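You operate a simulated robot arm through the tools that you are given. There is no shell and no other tool.

You run a simulated two-armed robot. Do the job below in one go: nothing can be reset, and whatever is moved stays where it is left.

Task
Open valves 4, 5 and 6 to bring water to Welder and Wash, then shut valve 3.
Fine: the Tank glass ends dry; leave the other valves.

The check looks at the end state, three seconds after you hand in, the way a careful person would. Anything else that was tipped, shoved, dropped, spilled or broken makes it a failure.

Robot
Two 7-joint arms with fingered hands on one trunk that stands fixed in place. Base frame: the origin is at the foot of the trunk, x ahead of it, y to its left, z up; the work surface is at about z = 0.84. Readings come in m, rad, newtons and seconds.
The left shoulder is at [0.042, 0.163, 1.061], the right one opposite. Each reaches about 1.215 m from its shoulder. Payload 4 kg a hand.
The tool frame of a hand sits at the grasp point between the pads (the TCP): z along the fingers, y along the line on which they close. The tips reach 0.036 m beyond it. The gripper opens to 0.124 m; its body begins 0.042 m behind the TCP. The gripper is a hand of 4 fingers: y runs from the thumb to the fingers, the wrist lies at [-0.015, -0.099, -0.189] in the tool frame.
Orientation is that of the tool frame in the base frame, as a unit quaternion [w, x, y, z]. With the fingers straight down and the wrist toward the robot, the tool's x, y and z point along [0, 1, 0], [1, 0, 0] and [0, 0, -1] of the base frame.

Tools
- The arms move only by the tool move_arm. It takes "left_deltas", "right_deltas" or both (then of equal length, played together; a hand with none holds still); each is a list of rows, each an object of numbers (a shift or turn left out is 0): "x", "y", "z": the shift along the base's x, y, z in m; "wx", "wy", "wz": the turn, a rotation vector about the base's x, y, z in rad. In form: [{"x": .., "y": .., "z": .., "wx": .., "wy": .., "wz": ..}, ...]. A call has 1 to 20 rows; each row shifts and turns the commanded pose from where the row before left it. A row lasts 0.2 s, in which the tool goes at most 0.05 m and 0.15 rad; a call with a longer step from one row to the next is refused whole. A pose out of reach is approached as far as the arm can. The call stops where the force on the tool passes 40 N (or 10 N more than at its start, if that is more) or the arm is blocked; 0.2 s more then pass. In this call time passes only in rows, and 0.2 s behind the last. It gives the time, the measured TCP pose, the force on the tool (base axes), the opening and the grip force at its end, in the units of the frame above (readings bear some noise), with the torque about the TCP (base axes, N m) and any sound that the robot's microphone picked up.
- Cameras (640 x 400 px; columns grow to the right, rows downward): "scene" is now at [0.1595, -0.0485, 1.3125]; the picture's right is [-0.49, -0.87, 0.08], its down [-0.36, 0.12, -0.93] and it looks along [0.80, -0.48, -0.37] (base axes); focal length 305 px, centre (320, 200). "left" rides on the left gripper at [-0.075, -0.086, -0.123] in its tool frame; the picture's right is [-0.70, -0.34, 0.63], its down [0.64, -0.68, 0.35] and it looks along [0.32, 0.65, 0.69] (tool axes); focal length 275 px, centre (320, 200). "right" rides on the right gripper at [0.075, -0.086, -0.123] in its tool frame; the picture's right is [-0.70, 0.34, -0.63], its down [-0.64, -0.68, 0.35] and it looks along [-0.32, 0.65, 0.69] (tool axes); focal length 275 px, centre (320, 200). There is no depth. A picture from a camera that has moved, and an enlarged one, comes with that camera's place and axes in the base frame and with its lens. The place of the scene camera against the robot may be out by one fixed shift of up to 0.025 m in any direction.
- grab_frame(camera): a new picture of that camera. It takes no simulated time.
- raise_lower(by): moves the trunk up (or, below 0, down) by that many m; the arms and the scene camera ride with it, the base frame stays. It gives what a move gives, with no picture.
- curl_fingers(index, middle, ring, thumb_bend, thumb_turn, hand): sets how far each is bent, from 0 (flat) to 1 (curled in); at 0.3 the hand is open as for a grip, at 0.7 the pads meet at the TCP. One left out holds its place. A second passes; each finger stops where it meets its share of the squeeze, and holds until it gets a number again. It is the only way to open and close the hand. It gives what a move gives, with no picture; readings hold the bend of each and the force on the fingers (four entries, about 0 where the hand has none), thumb and palm. thumb_turn goes from beside the hand (0) to across from the fingers (1), as for a grip.
- head_to(pan, tilt): turns the head with the scene camera to pan (to the left, within 1.501 rad either way) and tilt (down, from -0.506 to 1.204), counted from straight ahead of the robot (the tilt from the chest, where the trunk bows). It gives what a move gives.
- enlarge(camera, box): a new picture of the part [left, top, right, bottom] of that camera's present view, enlarged. It takes no simulated time.
- sign_off(): hands the job in; it is judged then, once.

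Places have to be worked out from the pictures, the camera data and where the tool is seen. Open the grippers and draw the arms clear of the work before you hand the job in, unless the task says otherwise.

The tools are called after "Request:" as name(argument=value, ...) on one line, values as JSON. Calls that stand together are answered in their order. move_arm: Moves the arms, as the interface text tells. Its arguments: {"type":"object","properties":{"left_deltas":{"type":"array"},"right_deltas":{"type":"array"}},"required":[]} The other tools are called the same way: raise_lower (by) moves the trunk up or down; curl_fingers (index, middle, ring, thumb_bend, thumb_turn, hand) moves the fingers one by one; head_to (pan, tilt) turns the head that bears the scene camera; grab_frame (camera) takes a picture; enlarge (camera, box) takes an enlarged picture of a part of a camera's view; sign_off () hands the job in.

At the start:

```text
clock: 0.0
left_eef_pos: [0.7964, -0.0013, 1.2201]
left_ee_rot: [0.0, 0.707, 0.707, 0.0]
left_ft_force: [-0.3, 0.9, 0.4]
left_ft_torque: [0.02, -0.01, 0.02]
left_finger_gap: 0.1238
left_grasp_force: 0.0
left_shape: jaw
left_bend: [0.3, 0.3, 0.3, 0.3, 0.98]
left_finger forces: [0.1, 0.1, 0.1, 0.0, 0.0, 0.0]
right_eef_pos: [0.4385, -0.5373, 1.1908]
right_ee_rot: [0.0, 0.707, 0.707, 0.0]
right_ft_force: [-0.2, -0.4, 0.4]
right_ft_torque: [0.02, 0.03, 0.01]
right_finger_gap: 0.1235
right_grasp_force: 0.0
right_shape: jaw
right_bend: [0.3, 0.3, 0.3, 0.3, 0.98]
right_finger forces: [0.1, 0.0, 0.0, 0.0, 0.0, 0.0]
trunk travel left (down, up): [-0.225, 0.253]
head pan, tilt (commanded): [-0.518, 0.246]
```

scene: 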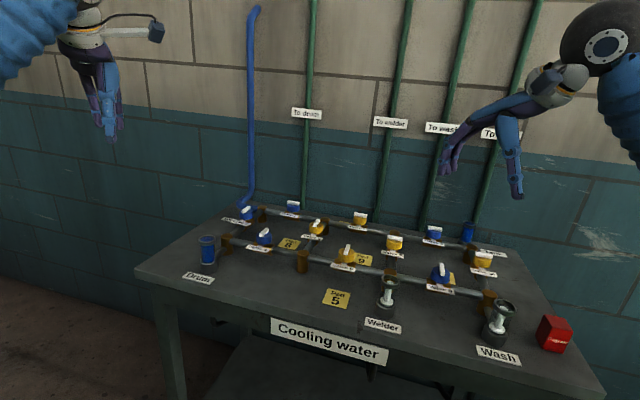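
right: 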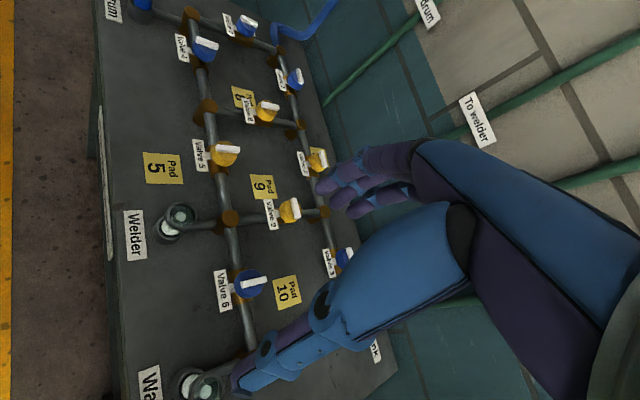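
left: 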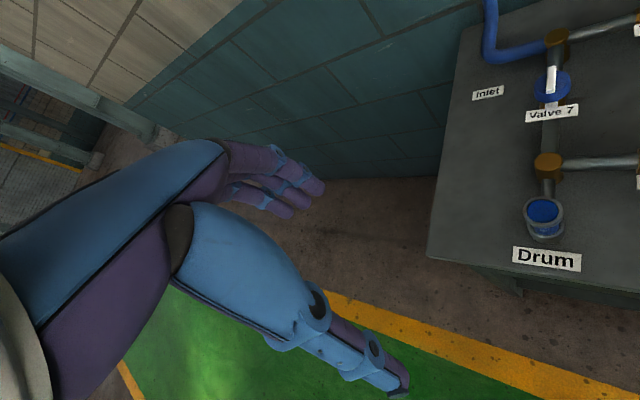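

The scene shows a pipe network on a table with several valves, labels and glasses (Drum, Welder, Wash, Tank). I'll look closer at the board before doing anything.

Request:
enlarge(camera="scene", box=[180, 180, 360, 300])

Request:
enlarge(camera="scene", box=[340, 190, 540, 320])

Request:
enlarge(camera="right", box=[90, 0, 390, 200])

Request:
enlarge(camera="right", box=[90, 180, 390, 400])

```text
3.33 times, centred on (270, 240) of scene
camera zoom: at [0.1595, -0.0485, 1.3125], right [-0.49, -0.87, 0.08], down [-0.36, 0.12, -0.93], along [0.8, -0.48, -0.37], focal length 1017 px, centre (487, 67)
```

zoom: 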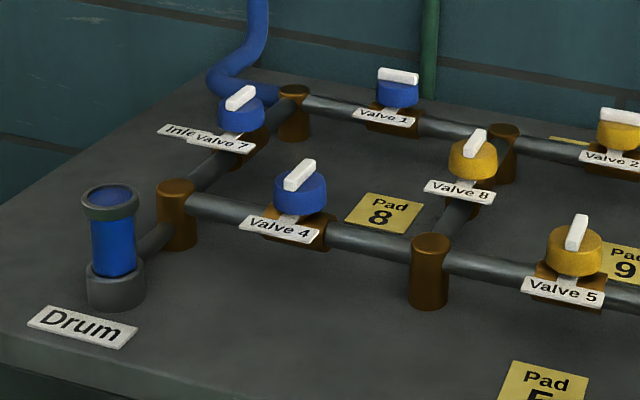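

```text
3.08 times, centred on (440, 255) of scene
camera zoom: at [0.1595, -0.0485, 1.3125], right [-0.49, -0.87, 0.08], down [-0.36, 0.12, -0.93], along [0.8, -0.48, -0.37], focal length 939 px, centre (-49, 31)
```

zoom: 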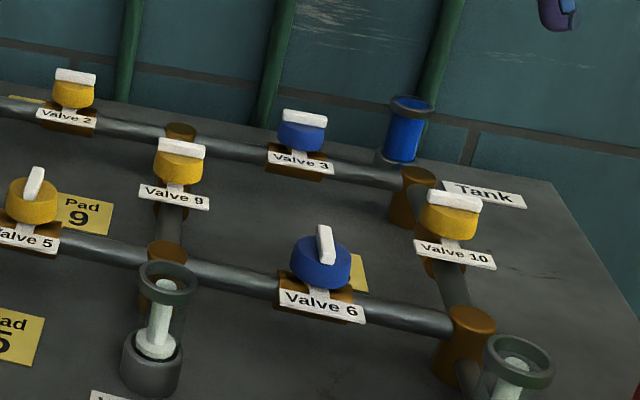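

```text
2.00 times, centred on (240, 100) of right
camera zoom: at [0.3525, -0.4618, 1.3129], right [0.34, -0.7, 0.63], down [-0.68, -0.64, -0.35], along [0.65, -0.32, -0.69], focal length 551 px, centre (480, 400)
```

zoom: 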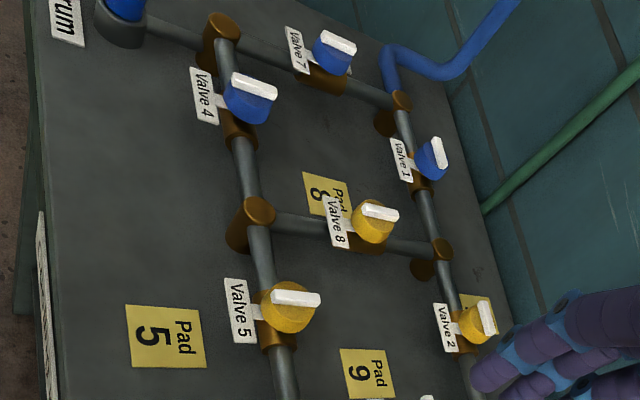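

```text
1.82 times, centred on (240, 290) of right
camera zoom: at [0.3525, -0.4618, 1.3129], right [0.34, -0.7, 0.63], down [-0.68, -0.64, -0.35], along [0.65, -0.32, -0.69], focal length 500 px, centre (466, 36)
```

zoom: 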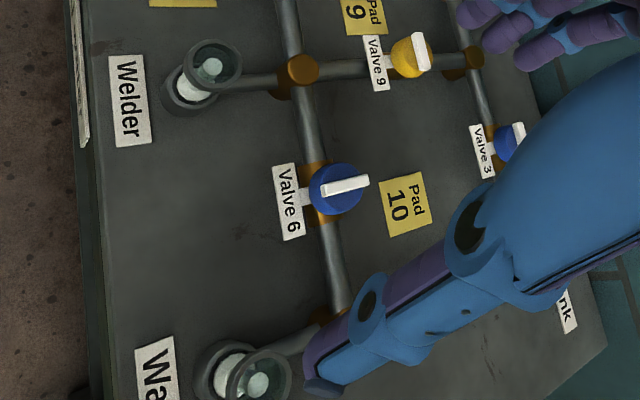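

The front row (4, 5, 6) shows handles lying across the pipe (shut), valve 3 lies along it (open). I enlarge further to see the handles, the pads and the red box.

Request:
enlarge(camera="scene", box=[225, 215, 305, 265])

Request:
enlarge(camera="scene", box=[310, 230, 390, 280])

Request:
enlarge(camera="scene", box=[400, 250, 480, 300])

Request:
enlarge(camera="scene", box=[410, 215, 510, 277])

Request:
enlarge(camera="scene", box=[460, 290, 600, 377])

Request:
enlarge(camera="scene", box=[280, 210, 410, 290])

```text
8.00 times, centred on (265, 240) of scene
camera zoom: at [0.1595, -0.0485, 1.3125], right [-0.49, -0.87, 0.08], down [-0.36, 0.12, -0.93], along [0.8, -0.48, -0.37], focal length 2440 px, centre (760, -120)
```

zoom: 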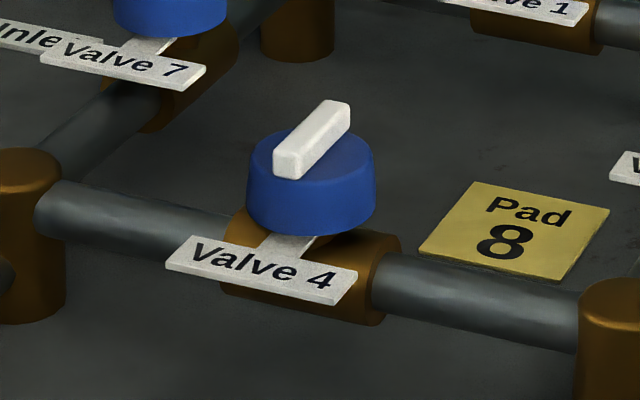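

```text
8.00 times, centred on (350, 255) of scene
camera zoom: at [0.1595, -0.0485, 1.3125], right [-0.49, -0.87, 0.08], down [-0.36, 0.12, -0.93], along [0.8, -0.48, -0.37], focal length 2440 px, centre (80, -240)
```

zoom: 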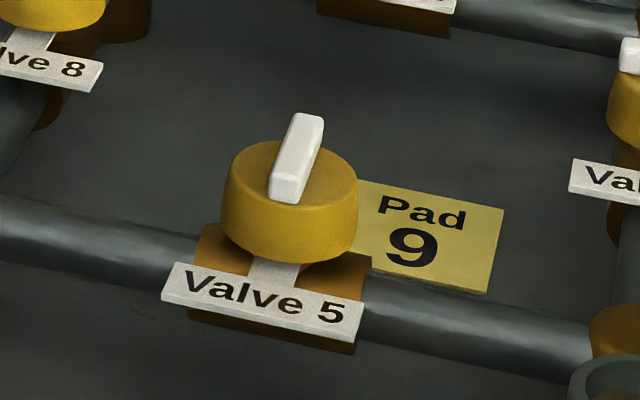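

```text
8.00 times, centred on (440, 275) of scene
camera zoom: at [0.1595, -0.0485, 1.3125], right [-0.49, -0.87, 0.08], down [-0.36, 0.12, -0.93], along [0.8, -0.48, -0.37], focal length 2440 px, centre (-640, -400)
```

zoom: 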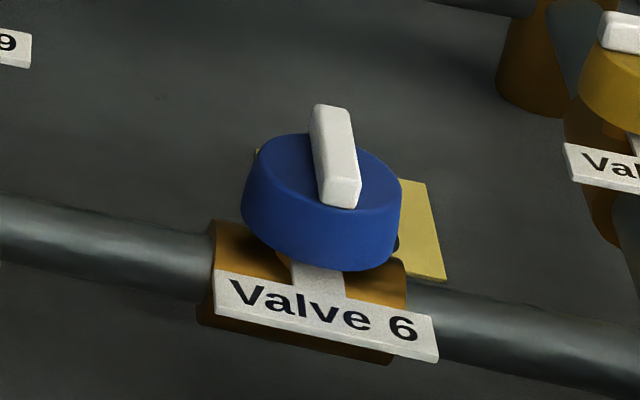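

```text
6.40 times, centred on (460, 246) of scene
camera zoom: at [0.1595, -0.0485, 1.3125], right [-0.49, -0.87, 0.08], down [-0.36, 0.12, -0.93], along [0.8, -0.48, -0.37], focal length 1952 px, centre (-576, -94)
```

zoom: 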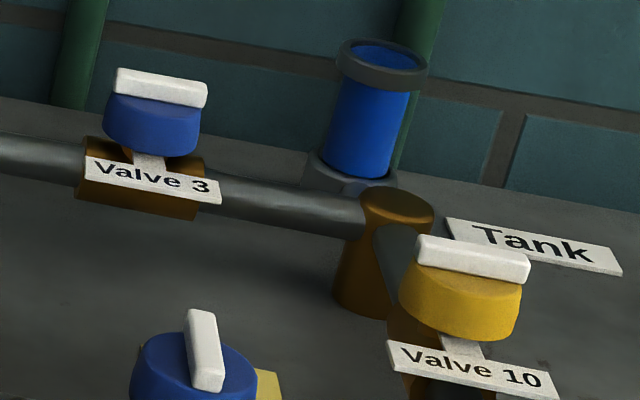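

```text
4.57 times, centred on (530, 334) of scene
camera zoom: at [0.1595, -0.0485, 1.3125], right [-0.49, -0.87, 0.08], down [-0.36, 0.12, -0.93], along [0.8, -0.48, -0.37], focal length 1395 px, centre (-640, -410)
```

zoom: 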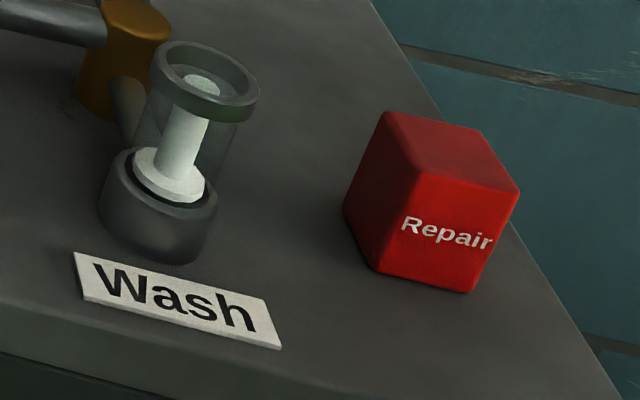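

```text
4.92 times, centred on (345, 250) of scene
camera zoom: at [0.1595, -0.0485, 1.3125], right [-0.49, -0.87, 0.08], down [-0.36, 0.12, -0.93], along [0.8, -0.48, -0.37], focal length 1502 px, centre (197, -46)
```

zoom: 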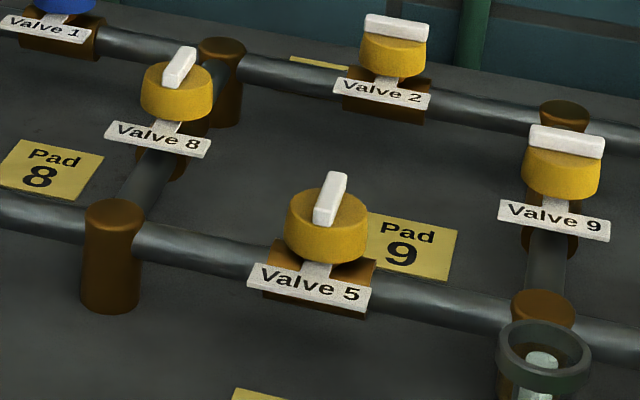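

The layout is clear: the board sits about 45° to me, with valve 4 near (0.82,-0.29), valve 5 near (0.66,-0.45), valve 6 near (0.50,-0.60), and valve 3 near (0.66,-0.76). I yaw the right hand +45° in free air so its closing line goes along the front pipe, and take a second view for triangulation.

Request:
move_arm(right_deltas=[{"wz": 0.131, "x": -0.01, "y": -0.01}, {"wz": 0.131, "x": -0.01, "y": -0.01}, {"wz": 0.131, "x": -0.01, "y": -0.01}, {"wz": 0.131, "x": -0.01, "y": -0.01}, {"wz": 0.131, "x": -0.01, "y": -0.01}, {"wz": 0.131, "x": -0.01, "y": -0.01}])

Request:
grab_frame(camera="right")

Request:
grab_frame(camera="scene")

```text
clock: 1.4
left_eef_pos: [0.7957, -0.0029, 1.2205]
left_ee_rot: [0.0, 0.707, 0.707, 0.0]
left_ft_force: [0.5, -0.1, 0.0]
left_ft_torque: [-0.01, 0.0, -0.01]
left_finger_gap: 0.1238
left_grasp_force: 0.0
left_shape: jaw
left_bend: [0.3, 0.3, 0.3, 0.3, 0.98]
left_finger forces: [0.1, 0.0, 0.0, 0.1, 0.1, 0.0]
right_eef_pos: [0.3773, -0.5966, 1.1896]
right_ee_rot: [0.0, 0.381, 0.925, 0.0]
right_ft_force: [-0.1, -0.1, -0.2]
right_ft_torque: [0.0, -0.02, -0.01]
right_finger_gap: 0.1238
right_grasp_force: 0.1
right_shape: jaw
right_bend: [0.3, 0.3, 0.3, 0.3, 0.98]
right_finger forces: [0.0, 0.0, 0.1, 0.0, 0.0, 0.0]
trunk travel left (down, up): [-0.225, 0.253]
head pan, tilt (commanded): [-0.518, 0.246]
```

```text
taken
camera right: at [0.2642, -0.6046, 1.3128], right [0.73, -0.25, 0.63], down [-0.02, -0.94, -0.35], along [0.68, 0.24, -0.69], focal length 275 px, centre (320, 200)
```

right: 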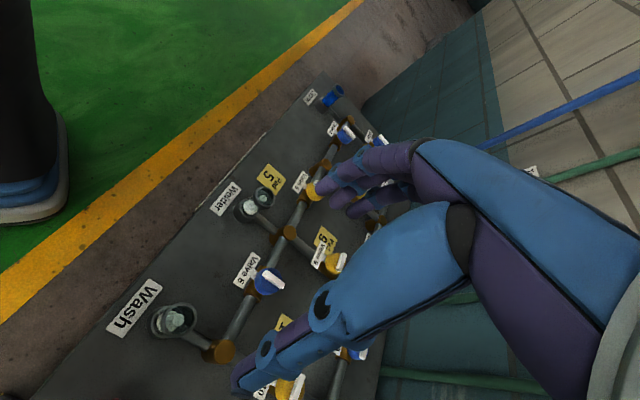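

```text
taken
camera scene: at [0.1589, -0.0486, 1.3127], right [-0.49, -0.87, 0.08], down [-0.36, 0.12, -0.93], along [0.8, -0.48, -0.37], focal length 305 px, centre (320, 200)
```

scene: 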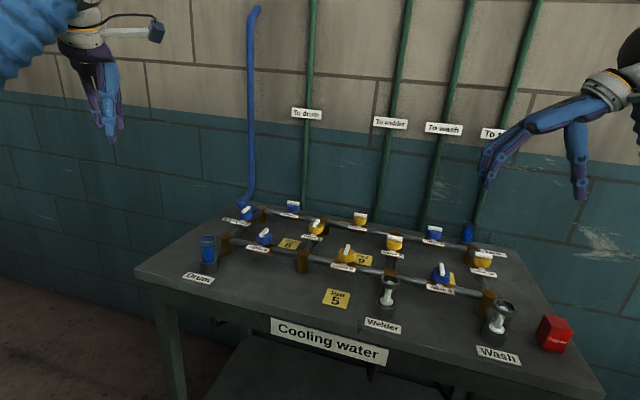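

Orientation is as wanted. I enlarge the new wrist view around valve 6 to pin its place and height down.

Request:
enlarge(camera="right", box=[215, 230, 315, 292])

Request:
enlarge(camera="right", box=[260, 80, 400, 200])

```text
6.40 times, centred on (265, 261) of right
camera zoom: at [0.2642, -0.6046, 1.3128], right [0.73, -0.25, 0.63], down [-0.02, -0.94, -0.35], along [0.68, 0.24, -0.69], focal length 1762 px, centre (672, -190)
```

zoom: 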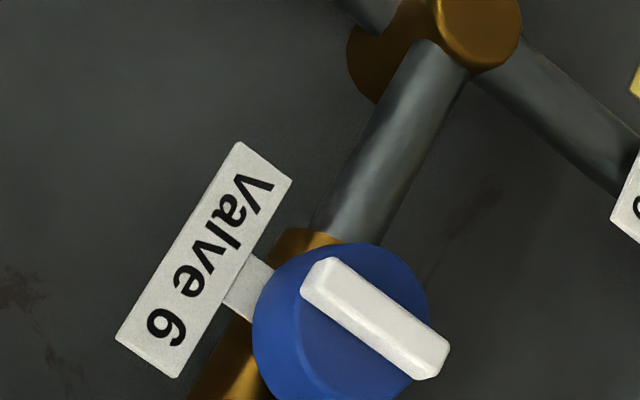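

```text
3.33 times, centred on (330, 140) of right
camera zoom: at [0.2642, -0.6046, 1.3128], right [0.73, -0.25, 0.63], down [-0.02, -0.94, -0.35], along [0.68, 0.24, -0.69], focal length 918 px, centre (287, 400)
```

zoom: 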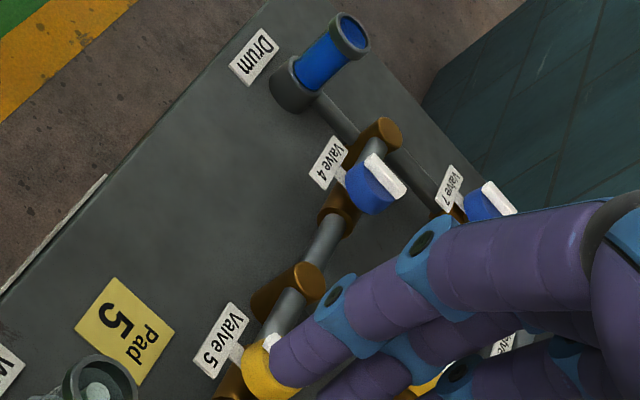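

Triangulating gives valve 6's bar top at about (0.500,-0.601,0.930), bar along -45°, ~4 cm long. Before touching anything I check in free air how the fingers close, looking at the hand from the scene camera.

Request:
curl_fingers(hand="right", index=0.6, middle=0.6, ring=0.6, thumb_bend=0.6)

Request:
enlarge(camera="scene", box=[440, 60, 640, 210])

Request:
grab_frame(camera="right")

```text
clock: 2.4
left_eef_pos: [0.797, -0.002, 1.2206]
left_ee_rot: [0.0, 0.706, 0.708, -0.001]
left_ft_force: [-0.4, 0.2, -1.1]
left_ft_torque: [0.0, -0.04, -0.01]
left_finger_gap: 0.1236
left_grasp_force: 0.2
left_shape: jaw
left_bend: [0.3, 0.3, 0.3, 0.3, 0.98]
left_finger forces: [0.0, 0.1, 0.1, 0.0, 0.1, 0.0]
right_eef_pos: [0.3785, -0.5986, 1.1908]
right_ee_rot: [0.0, 0.383, 0.924, 0.0]
right_ft_force: [-0.1, -1.0, 0.3]
right_ft_torque: [0.03, -0.01, 0.03]
right_finger_gap: 0.0311
right_grasp_force: 0.0
right_shape: fingers
right_bend: [0.6, 0.6, 0.6, 0.6, 0.98]
right_finger forces: [0.0, 0.0, 0.0, 0.0, 0.0, 0.1]
trunk travel left (down, up): [-0.225, 0.253]
head pan, tilt (commanded): [-0.518, 0.246]
```

```text
2.67 times, centred on (540, 135) of scene
camera zoom: at [0.1596, -0.0485, 1.3125], right [-0.49, -0.87, 0.08], down [-0.36, 0.12, -0.93], along [0.8, -0.48, -0.37], focal length 814 px, centre (-267, 373)
```

zoom: 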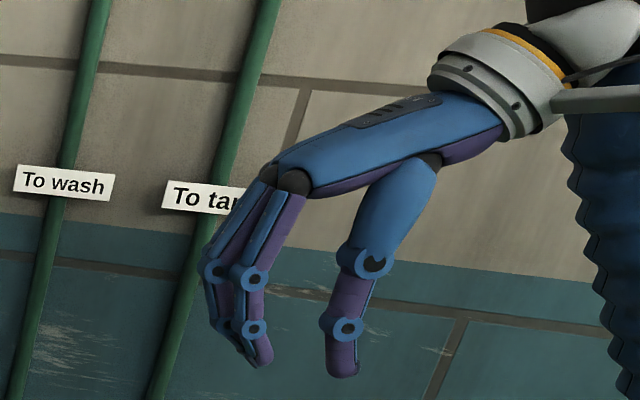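

```text
taken
camera right: at [0.2649, -0.6043, 1.3126], right [0.73, -0.25, 0.63], down [-0.03, -0.94, -0.35], along [0.68, 0.24, -0.69], focal length 275 px, centre (320, 200)
```

right: 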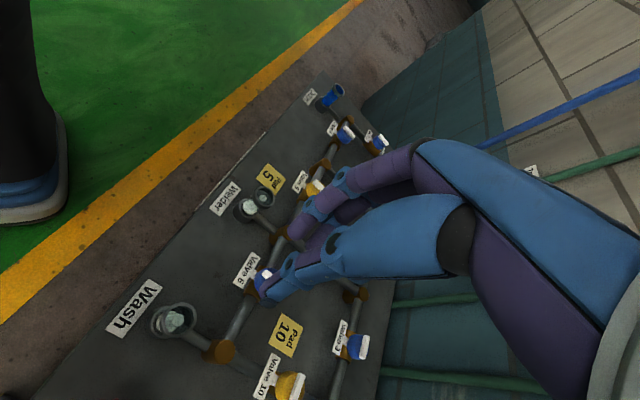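

At bend 0.6 the fingers stand almost vertical and parallel, gap 0.031, so a pinch around the cap and bar from above should work. I open to about 0.07 gap and move above valve 6 at a safe height.

Request:
curl_fingers(hand="right", index=0.46, middle=0.46, ring=0.46, thumb_bend=0.46)

Request:
move_arm(right_deltas=[{"x": 0.025, "z": -0.025}, {"x": 0.025, "z": -0.025}, {"x": 0.025, "z": -0.025}, {"x": 0.025, "z": -0.025}, {"x": 0.021, "y": -0.003, "z": -0.025}])

Request:
grab_frame(camera="right")

Request:
enlarge(camera="scene", box=[370, 130, 610, 300])

```text
clock: 3.4
left_eef_pos: [0.7978, -0.0027, 1.2208]
left_ee_rot: [-0.001, 0.707, 0.707, 0.0]
left_ft_force: [1.3, -0.2, 0.6]
left_ft_torque: [0.02, 0.0, 0.01]
left_finger_gap: 0.1238
left_grasp_force: 0.1
left_shape: jaw
left_bend: [0.3, 0.3, 0.3, 0.3, 0.98]
left_finger forces: [0.0, 0.0, 0.0, 0.1, 0.0, 0.1]
right_eef_pos: [0.3787, -0.5973, 1.1912]
right_ee_rot: [0.0, 0.383, 0.924, 0.001]
right_ft_force: [-0.1, 0.6, -0.6]
right_ft_torque: [0.04, 0.02, 0.01]
right_finger_gap: 0.0743
right_grasp_force: 0.0
right_shape: fingers
right_bend: [0.46, 0.46, 0.46, 0.46, 0.98]
right_finger forces: [0.0, 0.0, 0.0, 0.0, 0.0, 0.0]
trunk travel left (down, up): [-0.225, 0.253]
head pan, tilt (commanded): [-0.518, 0.246]
```

```text
clock: 4.6
left_eef_pos: [0.7982, -0.0025, 1.2192]
left_ee_rot: [0.0, 0.708, 0.707, 0.0]
left_ft_force: [-0.3, 0.4, -0.3]
left_ft_torque: [0.03, 0.02, 0.0]
left_finger_gap: 0.1238
left_grasp_force: 0.2
left_shape: jaw
left_bend: [0.3, 0.3, 0.3, 0.3, 0.98]
left_finger forces: [0.0, 0.0, 0.1, 0.1, 0.1, 0.0]
right_eef_pos: [0.5014, -0.6014, 1.0664]
right_ee_rot: [-0.001, 0.383, 0.924, 0.0]
right_ft_force: [0.3, -0.7, 0.0]
right_ft_torque: [-0.02, 0.01, -0.03]
right_finger_gap: 0.0744
right_grasp_force: 0.1
right_shape: fingers
right_bend: [0.46, 0.46, 0.46, 0.46, 0.98]
right_finger forces: [0.0, 0.1, 0.0, 0.0, 0.1, 0.0]
trunk travel left (down, up): [-0.225, 0.253]
head pan, tilt (commanded): [-0.518, 0.246]
```

```text
taken
camera right: at [0.3864, -0.6079, 1.1877], right [0.73, -0.25, 0.63], down [-0.03, -0.94, -0.35], along [0.68, 0.24, -0.69], focal length 275 px, centre (320, 200)
```

right: 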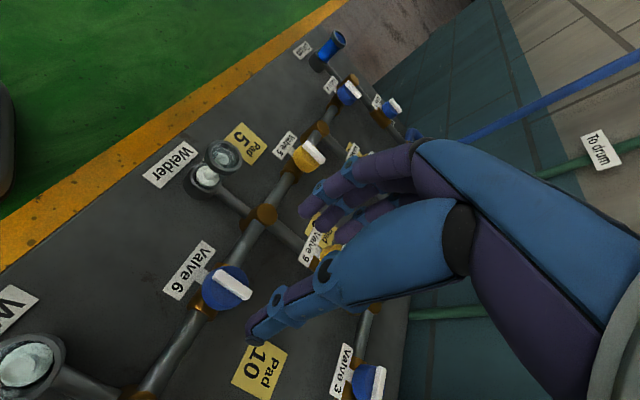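

```text
2.35 times, centred on (490, 215) of scene
camera zoom: at [0.1601, -0.0489, 1.3124], right [-0.49, -0.87, 0.08], down [-0.36, 0.12, -0.93], along [0.79, -0.48, -0.37], focal length 718 px, centre (-80, 165)
```

zoom: 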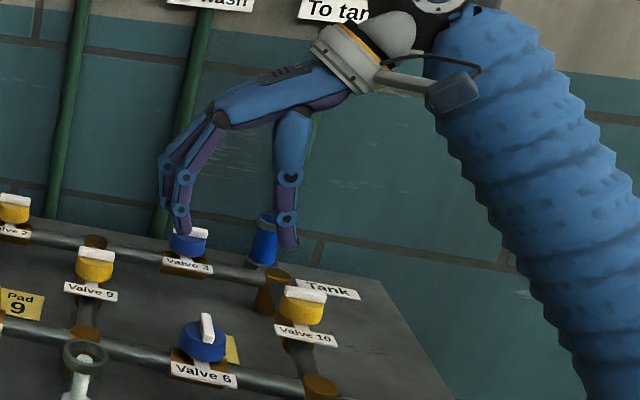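

The hand is centred over valve 6 (bar re-measured at about (0.5006,-0.5995)). I descend to just above the bar top and look.

Request:
move_arm(right_deltas=[{"z": -0.03}, {"z": -0.03}, {"z": -0.025}])

Request:
enlarge(camera="scene", box=[390, 200, 510, 300])

Request:
grab_frame(camera="right")

```text
clock: 5.4
left_eef_pos: [0.7977, -0.0023, 1.2202]
left_ee_rot: [-0.001, 0.707, 0.707, -0.001]
left_ft_force: [-0.2, -0.8, 0.5]
left_ft_torque: [0.04, -0.01, 0.0]
left_finger_gap: 0.1238
left_grasp_force: 0.0
left_shape: jaw
left_bend: [0.3, 0.3, 0.3, 0.3, 0.98]
left_finger forces: [0.0, 0.0, 0.0, 0.0, 0.0, 0.1]
right_eef_pos: [0.5, -0.6015, 0.9813]
right_ee_rot: [0.0, 0.382, 0.924, 0.0]
right_ft_force: [1.0, 1.1, 0.7]
right_ft_torque: [-0.02, 0.03, 0.01]
right_finger_gap: 0.0743
right_grasp_force: 0.0
right_shape: fingers
right_bend: [0.46, 0.46, 0.46, 0.46, 0.98]
right_finger forces: [0.0, 0.1, 0.0, 0.1, 0.0, 0.1]
trunk travel left (down, up): [-0.225, 0.253]
head pan, tilt (commanded): [-0.518, 0.246]
```

```text
4.00 times, centred on (450, 250) of scene
camera zoom: at [0.1598, -0.0489, 1.3125], right [-0.49, -0.87, 0.08], down [-0.36, 0.12, -0.93], along [0.8, -0.48, -0.37], focal length 1220 px, centre (-200, 0)
```

zoom: 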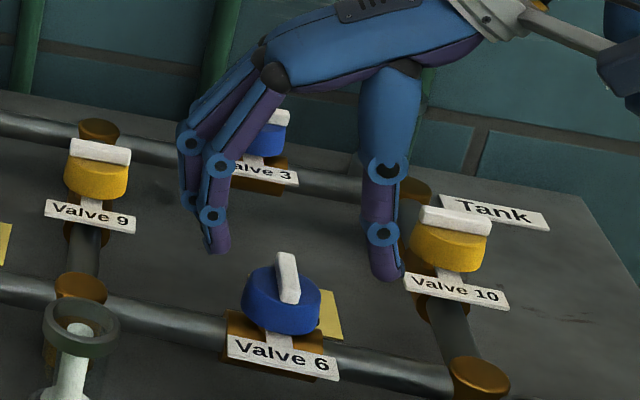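

```text
taken
camera right: at [0.386, -0.6083, 1.1033], right [0.73, -0.25, 0.63], down [-0.03, -0.94, -0.35], along [0.68, 0.24, -0.69], focal length 275 px, centre (320, 200)
```

right: 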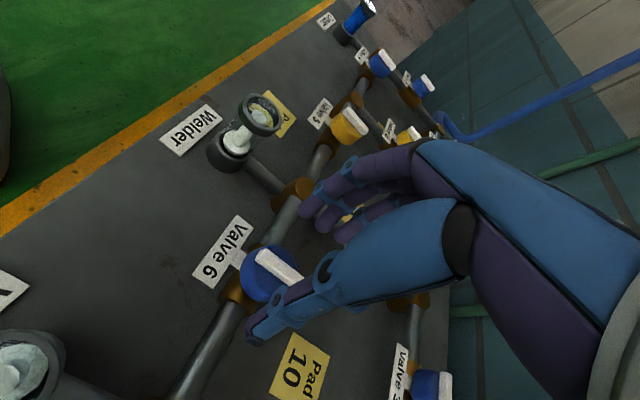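

Hand and bar line up within a few mm in both views. I go down another 35 mm so the fingertips straddle the cap.

Request:
move_arm(right_deltas=[{"z": -0.012}, {"z": -0.012}, {"z": -0.012}])

Request:
enlarge(camera="scene", box=[390, 210, 490, 300])

Request:
enlarge(camera="right", box=[200, 150, 400, 380])

```text
clock: 6.2
left_eef_pos: [0.7979, -0.0026, 1.2198]
left_ee_rot: [-0.001, 0.707, 0.708, -0.002]
left_ft_force: [0.4, 0.2, 1.0]
left_ft_torque: [-0.02, -0.02, -0.02]
left_finger_gap: 0.1237
left_grasp_force: 0.0
left_shape: jaw
left_bend: [0.3, 0.3, 0.3, 0.3, 0.98]
left_finger forces: [0.0, 0.0, 0.0, 0.1, 0.0, 0.0]
right_eef_pos: [0.4991, -0.601, 0.9457]
right_ee_rot: [0.0, 0.382, 0.924, 0.001]
right_ft_force: [1.2, -0.5, -0.5]
right_ft_torque: [0.04, 0.01, 0.02]
right_finger_gap: 0.0749
right_grasp_force: 0.0
right_shape: fingers
right_bend: [0.46, 0.46, 0.46, 0.46, 0.98]
right_finger forces: [0.0, 0.0, 0.0, 0.0, 0.1, 0.1]
trunk travel left (down, up): [-0.225, 0.253]
head pan, tilt (commanded): [-0.518, 0.246]
```

```text
4.44 times, centred on (440, 255) of scene
camera zoom: at [0.1597, -0.0488, 1.3125], right [-0.49, -0.87, 0.08], down [-0.36, 0.12, -0.93], along [0.8, -0.48, -0.37], focal length 1356 px, centre (-213, -44)
```

zoom: 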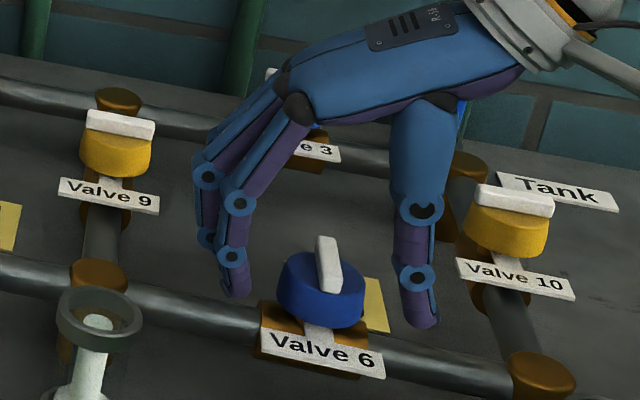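

```text
1.74 times, centred on (300, 265) of right
camera zoom: at [0.3854, -0.6084, 1.0674], right [0.73, -0.25, 0.63], down [-0.03, -0.94, -0.35], along [0.68, 0.24, -0.69], focal length 479 px, centre (355, 87)
```

zoom: 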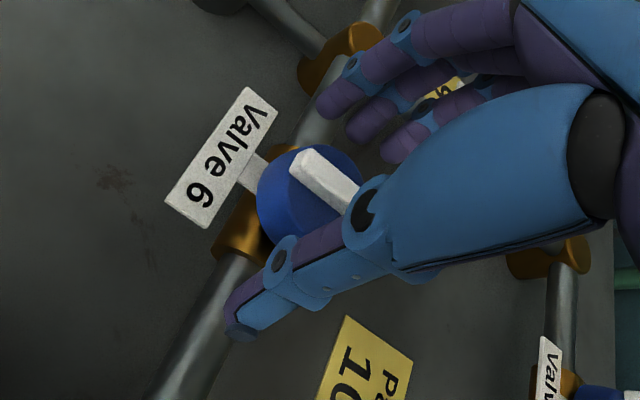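

Thumb and fingers straddle the cap with no contact. I close the fingers onto the cap and bar.

Request:
curl_fingers(hand="right", index=0.7, middle=0.7, ring=0.7, thumb_bend=0.7)

Request:
enlarge(camera="right", box=[200, 150, 400, 380])

Request:
enlarge(camera="scene", box=[390, 210, 490, 300])

```text
clock: 7.2
left_eef_pos: [0.7977, -0.0016, 1.2195]
left_ee_rot: [0.0, 0.707, 0.707, 0.0]
left_ft_force: [0.0, -0.3, -0.4]
left_ft_torque: [-0.01, 0.03, 0.01]
left_finger_gap: 0.1235
left_grasp_force: 0.1
left_shape: jaw
left_bend: [0.3, 0.3, 0.3, 0.3, 0.98]
left_finger forces: [0.0, 0.1, 0.0, 0.1, 0.0, 0.0]
right_eef_pos: [0.4987, -0.6013, 0.9465]
right_ee_rot: [-0.001, 0.383, 0.924, 0.0]
right_ft_force: [3.0, -0.4, 4.2]
right_ft_torque: [0.15, -0.23, 0.09]
right_finger_gap: 0.0327
right_grasp_force: 17.2
right_shape: fingers
right_bend: [0.61, 0.6, 0.68, 0.63, 0.97]
right_finger forces: [7.3, 9.4, 1.7, 0.1, 15.9, 0.1]
trunk travel left (down, up): [-0.225, 0.253]
head pan, tilt (commanded): [-0.518, 0.246]
```

```text
1.74 times, centred on (300, 265) of right
camera zoom: at [0.3854, -0.6081, 1.0681], right [0.73, -0.25, 0.63], down [-0.03, -0.94, -0.35], along [0.68, 0.24, -0.69], focal length 479 px, centre (355, 87)
```

zoom: 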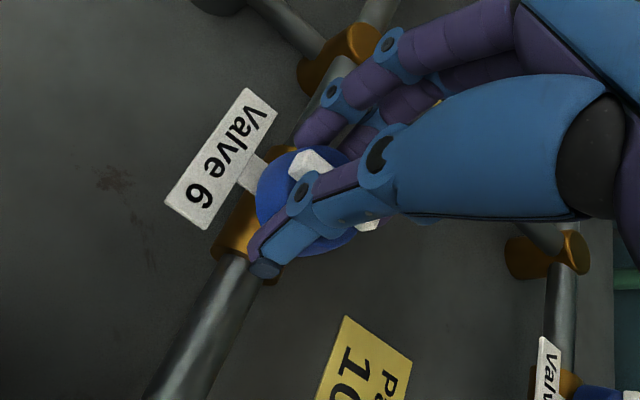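

```text
4.44 times, centred on (440, 255) of scene
camera zoom: at [0.1596, -0.0484, 1.3126], right [-0.49, -0.87, 0.08], down [-0.36, 0.12, -0.93], along [0.8, -0.48, -0.37], focal length 1356 px, centre (-213, -44)
```

zoom: 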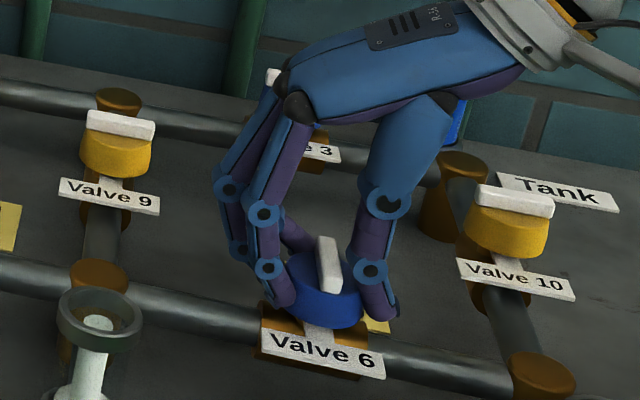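

A solid grip: index 7 N, middle 9 N, thumb 16 N. I try a small clockwise turn (seen from above) to feel whether the valve gives that way.

Request:
move_arm(right_deltas=[{"wz": -0.07}, {"wz": -0.07}])

Request:
enlarge(camera="scene", box=[390, 210, 490, 300])

Request:
enlarge(camera="right", box=[200, 150, 400, 380])

```text
clock: 7.8
left_eef_pos: [0.7968, -0.0016, 1.2208]
left_ee_rot: [0.0, 0.708, 0.706, 0.001]
left_ft_force: [-0.2, 0.8, -0.1]
left_ft_torque: [-0.03, 0.02, 0.07]
left_finger_gap: 0.1238
left_grasp_force: 0.1
left_shape: jaw
left_bend: [0.3, 0.3, 0.3, 0.3, 0.98]
left_finger forces: [0.0, 0.0, 0.1, 0.0, 0.0, 0.0]
right_eef_pos: [0.4988, -0.5992, 0.9461]
right_ee_rot: [0.0, 0.446, 0.895, 0.0]
right_ft_force: [-1.1, 3.5, 6.8]
right_ft_torque: [0.22, -0.02, 0.36]
right_finger_gap: 0.0319
right_grasp_force: 18.5
right_shape: fingers
right_bend: [0.62, 0.59, 0.68, 0.63, 0.98]
right_finger forces: [7.9, 10.0, 3.1, 0.0, 16.3, 0.0]
trunk travel left (down, up): [-0.225, 0.253]
head pan, tilt (commanded): [-0.518, 0.246]
```

```text
4.44 times, centred on (440, 255) of scene
camera zoom: at [0.1591, -0.0479, 1.3127], right [-0.49, -0.87, 0.08], down [-0.36, 0.12, -0.93], along [0.8, -0.48, -0.37], focal length 1356 px, centre (-213, -44)
```

zoom: 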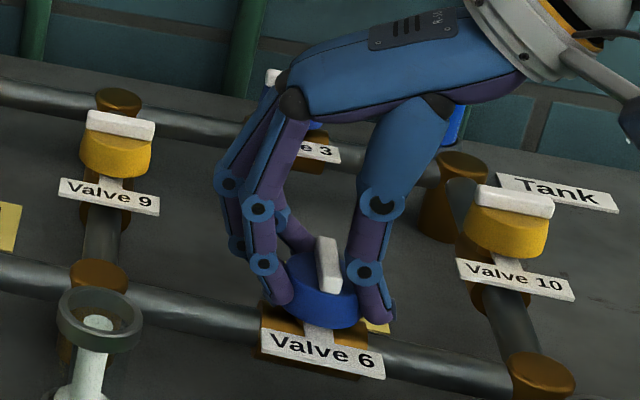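

```text
1.74 times, centred on (300, 265) of right
camera zoom: at [0.3849, -0.5909, 1.0681], right [0.69, -0.35, 0.63], down [-0.16, -0.93, -0.35], along [0.71, 0.14, -0.69], focal length 479 px, centre (355, 87)
```

zoom: 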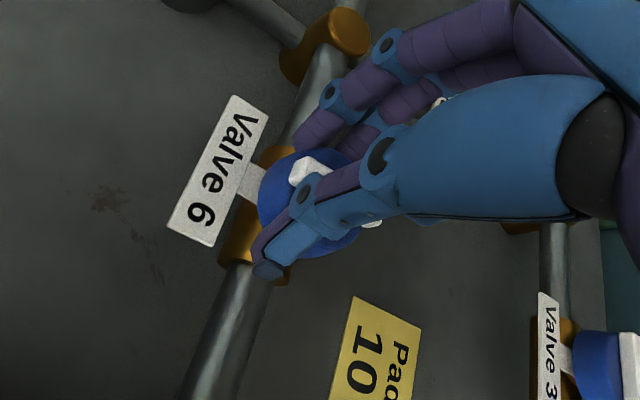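

The bar hasn't moved and torque rises to 0.36 N·m, so clockwise seems to be against the stop. I turn back and try a little counter-clockwise.

Request:
move_arm(right_deltas=[{"wz": 0.07}, {"wz": 0.07}, {"wz": 0.08}, {"wz": 0.08}])

Request:
enlarge(camera="scene", box=[390, 210, 490, 300])

Request:
enlarge(camera="right", box=[200, 150, 400, 380])

```text
clock: 8.8
left_eef_pos: [0.7971, -0.0024, 1.2202]
left_ee_rot: [0.0, 0.707, 0.707, -0.001]
left_ft_force: [0.5, -0.1, 0.4]
left_ft_torque: [-0.01, -0.01, 0.0]
left_finger_gap: 0.1236
left_grasp_force: 0.1
left_shape: jaw
left_bend: [0.3, 0.3, 0.3, 0.3, 0.98]
left_finger forces: [0.0, 0.0, 0.1, 0.0, 0.0, 0.1]
right_eef_pos: [0.4992, -0.6014, 0.9459]
right_ee_rot: [0.001, 0.308, 0.951, 0.0]
right_ft_force: [5.0, -7.9, 14.4]
right_ft_torque: [-0.13, -0.18, -0.08]
right_finger_gap: 0.0313
right_grasp_force: 20.8
right_shape: fingers
right_bend: [0.62, 0.6, 0.69, 0.63, 0.96]
right_finger forces: [6.6, 9.4, 5.7, 0.0, 19.7, 0.0]
trunk travel left (down, up): [-0.225, 0.253]
head pan, tilt (commanded): [-0.518, 0.246]
```

```text
4.44 times, centred on (440, 255) of scene
camera zoom: at [0.1593, -0.0483, 1.3126], right [-0.49, -0.87, 0.08], down [-0.36, 0.12, -0.93], along [0.8, -0.48, -0.37], focal length 1356 px, centre (-213, -44)
```

zoom: 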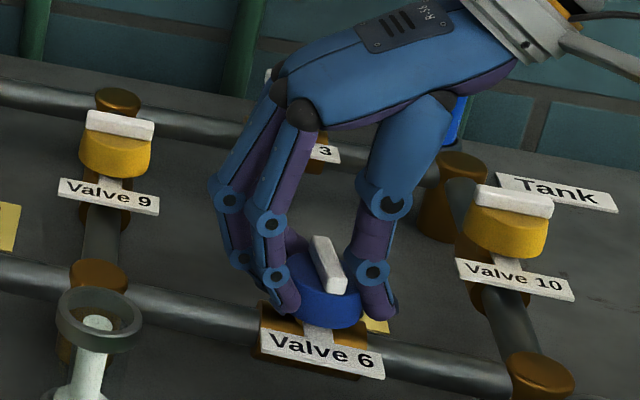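

```text
1.74 times, centred on (300, 265) of right
camera zoom: at [0.388, -0.6252, 1.0675], right [0.76, -0.13, 0.63], down [0.12, -0.93, -0.35], along [0.64, 0.34, -0.69], focal length 479 px, centre (355, 87)
```

zoom: 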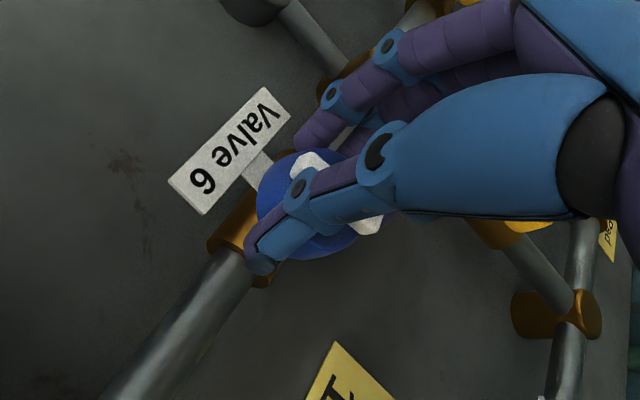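

Counter-clockwise works: the bar has turned a bit and the resisting torque is small. I keep turning counter-clockwise in modest steps.

Request:
move_arm(right_deltas=[{"wz": 0.1}, {"wz": 0.1}, {"wz": 0.1}, {"wz": 0.1}])

Request:
enlarge(camera="scene", box=[390, 210, 490, 300])

Request:
enlarge(camera="right", box=[200, 150, 400, 380])

```text
clock: 9.8
left_eef_pos: [0.7972, -0.0003, 1.2198]
left_ee_rot: [0.001, 0.707, 0.707, 0.0]
left_ft_force: [0.5, -0.5, 0.3]
left_ft_torque: [0.02, 0.0, 0.0]
left_finger_gap: 0.1236
left_grasp_force: 0.1
left_shape: jaw
left_bend: [0.3, 0.3, 0.3, 0.3, 0.98]
left_finger forces: [0.1, 0.0, 0.1, 0.0, 0.0, 0.0]
right_eef_pos: [0.5, -0.5996, 0.9464]
right_ee_rot: [0.0, 0.112, 0.994, 0.0]
right_ft_force: [10.1, -10.6, 18.8]
right_ft_torque: [-0.23, -0.25, -0.05]
right_finger_gap: 0.0312
right_grasp_force: 24.2
right_shape: fingers
right_bend: [0.62, 0.61, 0.7, 0.62, 0.96]
right_finger forces: [6.3, 8.8, 9.0, 0.0, 23.4, 0.0]
trunk travel left (down, up): [-0.225, 0.253]
head pan, tilt (commanded): [-0.518, 0.246]
```

```text
4.44 times, centred on (440, 255) of scene
camera zoom: at [0.1594, -0.0482, 1.3126], right [-0.49, -0.87, 0.08], down [-0.36, 0.12, -0.93], along [0.8, -0.48, -0.37], focal length 1356 px, centre (-213, -44)
```

zoom: 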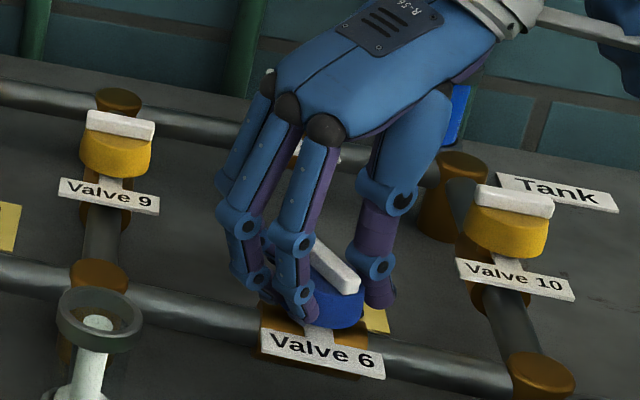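

```text
1.74 times, centred on (300, 265) of right
camera zoom: at [0.4067, -0.6662, 1.0671], right [0.75, 0.17, 0.63], down [0.48, -0.81, -0.35], along [0.45, 0.56, -0.69], focal length 479 px, centre (355, 87)
```

zoom: 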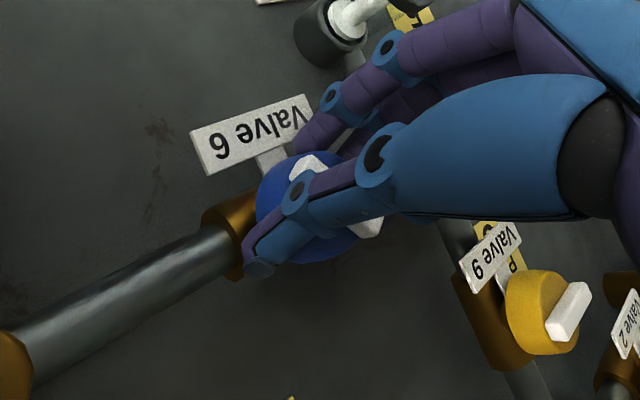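

The valve follows nicely (about 33° turned), but the upward force on the tool has grown to 19 N, so the tips are bearing down. I lift 4 mm to relieve this and continue turning.

Request:
move_arm(right_deltas=[{"z": 0.004}, {"wz": 0.1}, {"wz": 0.1}, {"wz": 0.1}])

Request:
enlarge(camera="scene", box=[390, 210, 490, 300])

Request:
enlarge(camera="right", box=[200, 150, 400, 380])

```text
clock: 10.8
left_eef_pos: [0.7968, -0.0036, 1.2189]
left_ee_rot: [0.0, 0.707, 0.707, -0.001]
left_ft_force: [-0.6, 0.2, -0.2]
left_ft_torque: [-0.02, -0.04, -0.03]
left_finger_gap: 0.1237
left_grasp_force: 0.1
left_shape: jaw
left_bend: [0.3, 0.3, 0.3, 0.3, 0.98]
left_finger forces: [0.0, 0.0, 0.0, 0.0, 0.0, 0.1]
right_eef_pos: [0.499, -0.6004, 0.9477]
right_ee_rot: [0.0, -0.038, 0.999, 0.001]
right_ft_force: [-1.3, -1.9, -9.7]
right_ft_torque: [-0.02, -0.01, -0.04]
right_finger_gap: 0.0303
right_grasp_force: 14.3
right_shape: fingers
right_bend: [0.62, 0.61, 0.69, 0.63, 0.95]
right_finger forces: [6.5, 7.2, 0.8, 0.0, 14.2, 0.0]
trunk travel left (down, up): [-0.225, 0.253]
head pan, tilt (commanded): [-0.518, 0.246]
```

```text
4.44 times, centred on (440, 255) of scene
camera zoom: at [0.1599, -0.0492, 1.3123], right [-0.49, -0.87, 0.08], down [-0.36, 0.12, -0.93], along [0.79, -0.48, -0.37], focal length 1356 px, centre (-213, -44)
```

zoom: 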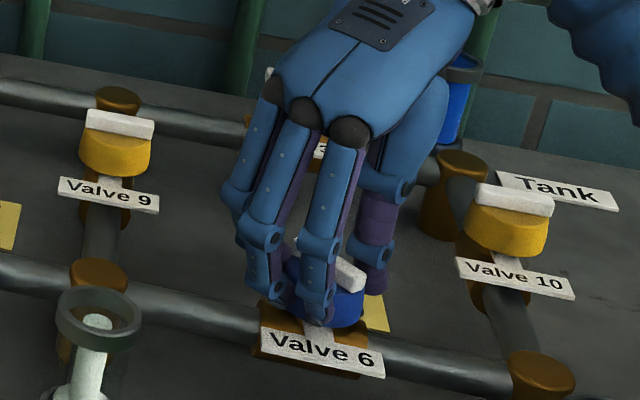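

```text
1.74 times, centred on (300, 265) of right
camera zoom: at [0.4314, -0.692, 1.0698], right [0.67, 0.39, 0.63], down [0.69, -0.63, -0.35], along [0.26, 0.67, -0.69], focal length 479 px, centre (355, 87)
```

zoom: 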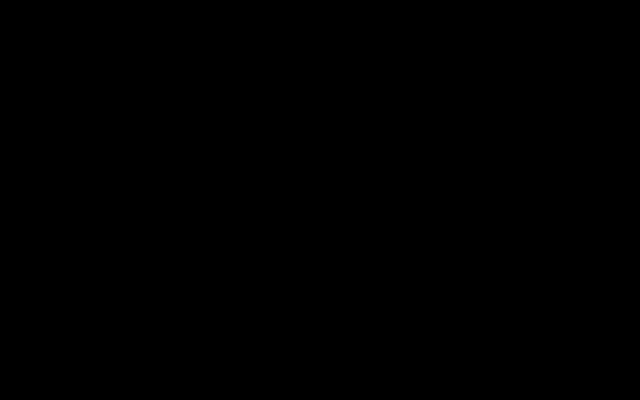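

The hand is now at 94° and the bar is still following (force small again). The right camera gave a black frame; I'll retake it after another turn of 0.4 rad.

Request:
move_arm(right_deltas=[{"wz": 0.1}, {"wz": 0.1}, {"wz": 0.1}, {"wz": 0.1}])

Request:
enlarge(camera="scene", box=[390, 210, 490, 300])

Request:
grab_frame(camera="right")

Request:
grab_frame(camera="scene")

```text
clock: 11.8
left_eef_pos: [0.7978, -0.0026, 1.2205]
left_ee_rot: [-0.001, 0.707, 0.707, -0.001]
left_ft_force: [-0.1, 0.5, -1.0]
left_ft_torque: [0.0, 0.01, -0.03]
left_finger_gap: 0.1237
left_grasp_force: 0.0
left_shape: jaw
left_bend: [0.3, 0.3, 0.3, 0.3, 0.98]
left_finger forces: [0.0, 0.0, 0.1, 0.0, 0.0, 0.1]
right_eef_pos: [0.4995, -0.6018, 0.9472]
right_ee_rot: [0.0, -0.236, 0.972, 0.0]
right_ft_force: [0.8, -9.1, -4.1]
right_ft_torque: [-0.18, -0.08, -0.04]
right_finger_gap: 0.0292
right_grasp_force: 14.7
right_shape: fingers
right_bend: [0.63, 0.62, 0.7, 0.63, 0.94]
right_finger forces: [5.2, 6.1, 0.1, 0.0, 17.9, 0.1]
trunk travel left (down, up): [-0.225, 0.253]
head pan, tilt (commanded): [-0.518, 0.246]
```

```text
4.44 times, centred on (440, 255) of scene
camera zoom: at [0.1599, -0.0493, 1.3125], right [-0.49, -0.87, 0.08], down [-0.36, 0.12, -0.93], along [0.8, -0.48, -0.37], focal length 1356 px, centre (-213, -44)
```

zoom: 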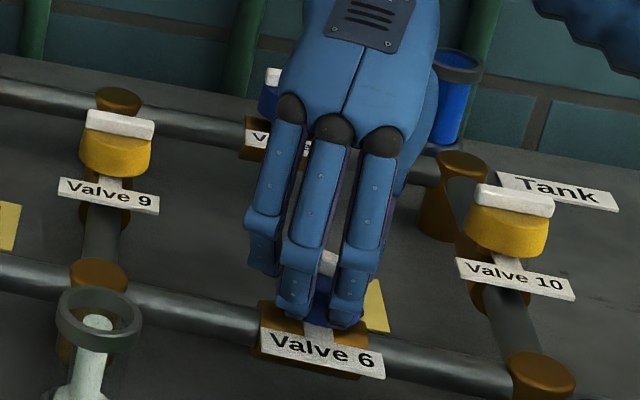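

```text
taken
camera right: at [0.4716, -0.7109, 1.0701], right [0.46, 0.62, 0.63], down [0.89, -0.31, -0.35], along [-0.02, 0.72, -0.69], focal length 275 px, centre (320, 200)
```

right: 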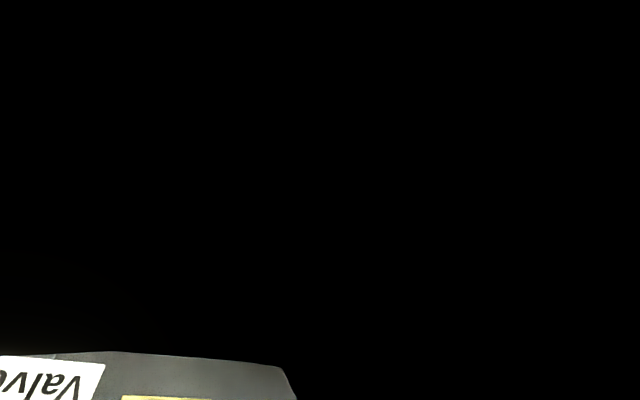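

```text
taken
camera scene: at [0.1599, -0.0493, 1.3125], right [-0.49, -0.87, 0.08], down [-0.36, 0.12, -0.93], along [0.8, -0.48, -0.37], focal length 305 px, centre (320, 200)
```

scene: 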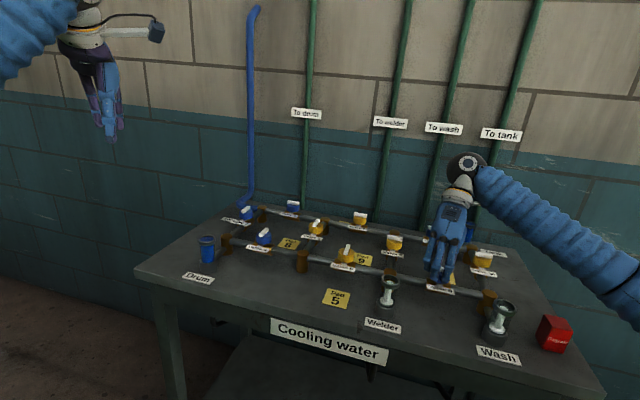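

Hand is at 117°, forces still modest; the wrist camera is blocked by the arm itself. I continue with small steps, watching force and torque.

Request:
move_arm(right_deltas=[{"wz": 0.1}, {"wz": 0.1}])

Request:
grab_frame(camera="scene")

Request:
enlarge(camera="scene", box=[390, 210, 490, 300])

```text
clock: 12.4
left_eef_pos: [0.7954, -0.0015, 1.2195]
left_ee_rot: [0.0, 0.707, 0.707, 0.0]
left_ft_force: [0.5, -0.5, -0.3]
left_ft_torque: [-0.04, 0.01, 0.0]
left_finger_gap: 0.1236
left_grasp_force: 0.0
left_shape: jaw
left_bend: [0.3, 0.3, 0.3, 0.3, 0.98]
left_finger forces: [0.1, 0.1, 0.0, 0.0, 0.0, 0.1]
right_eef_pos: [0.4995, -0.601, 0.9476]
right_ee_rot: [-0.001, -0.332, 0.943, 0.001]
right_ft_force: [0.0, -7.8, -3.8]
right_ft_torque: [-0.12, -0.03, -0.08]
right_finger_gap: 0.029
right_grasp_force: 14.4
right_shape: fingers
right_bend: [0.63, 0.62, 0.7, 0.63, 0.93]
right_finger forces: [5.4, 6.2, 0.0, 0.0, 16.5, 0.0]
trunk travel left (down, up): [-0.225, 0.253]
head pan, tilt (commanded): [-0.518, 0.246]
```

```text
taken
camera scene: at [0.1598, -0.0492, 1.3124], right [-0.49, -0.87, 0.08], down [-0.36, 0.12, -0.93], along [0.8, -0.48, -0.37], focal length 305 px, centre (320, 200)
```

scene: 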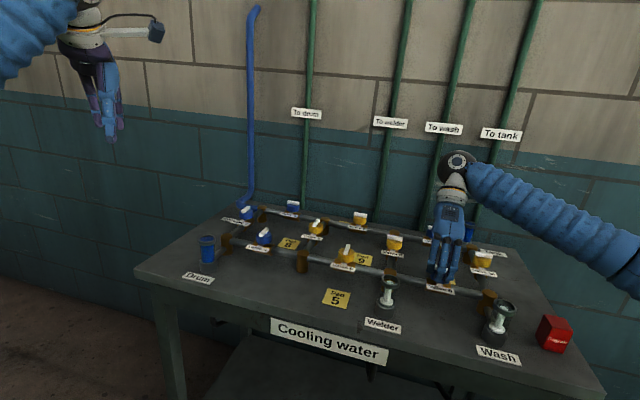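

```text
4.44 times, centred on (440, 255) of scene
camera zoom: at [0.1598, -0.0492, 1.3124], right [-0.49, -0.87, 0.08], down [-0.36, 0.12, -0.93], along [0.8, -0.48, -0.37], focal length 1356 px, centre (-213, -44)
```

zoom: 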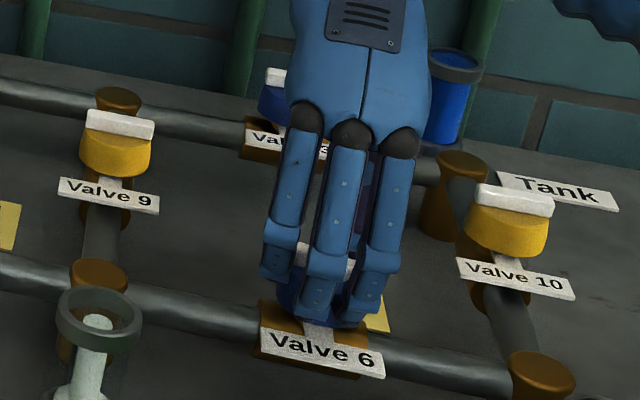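

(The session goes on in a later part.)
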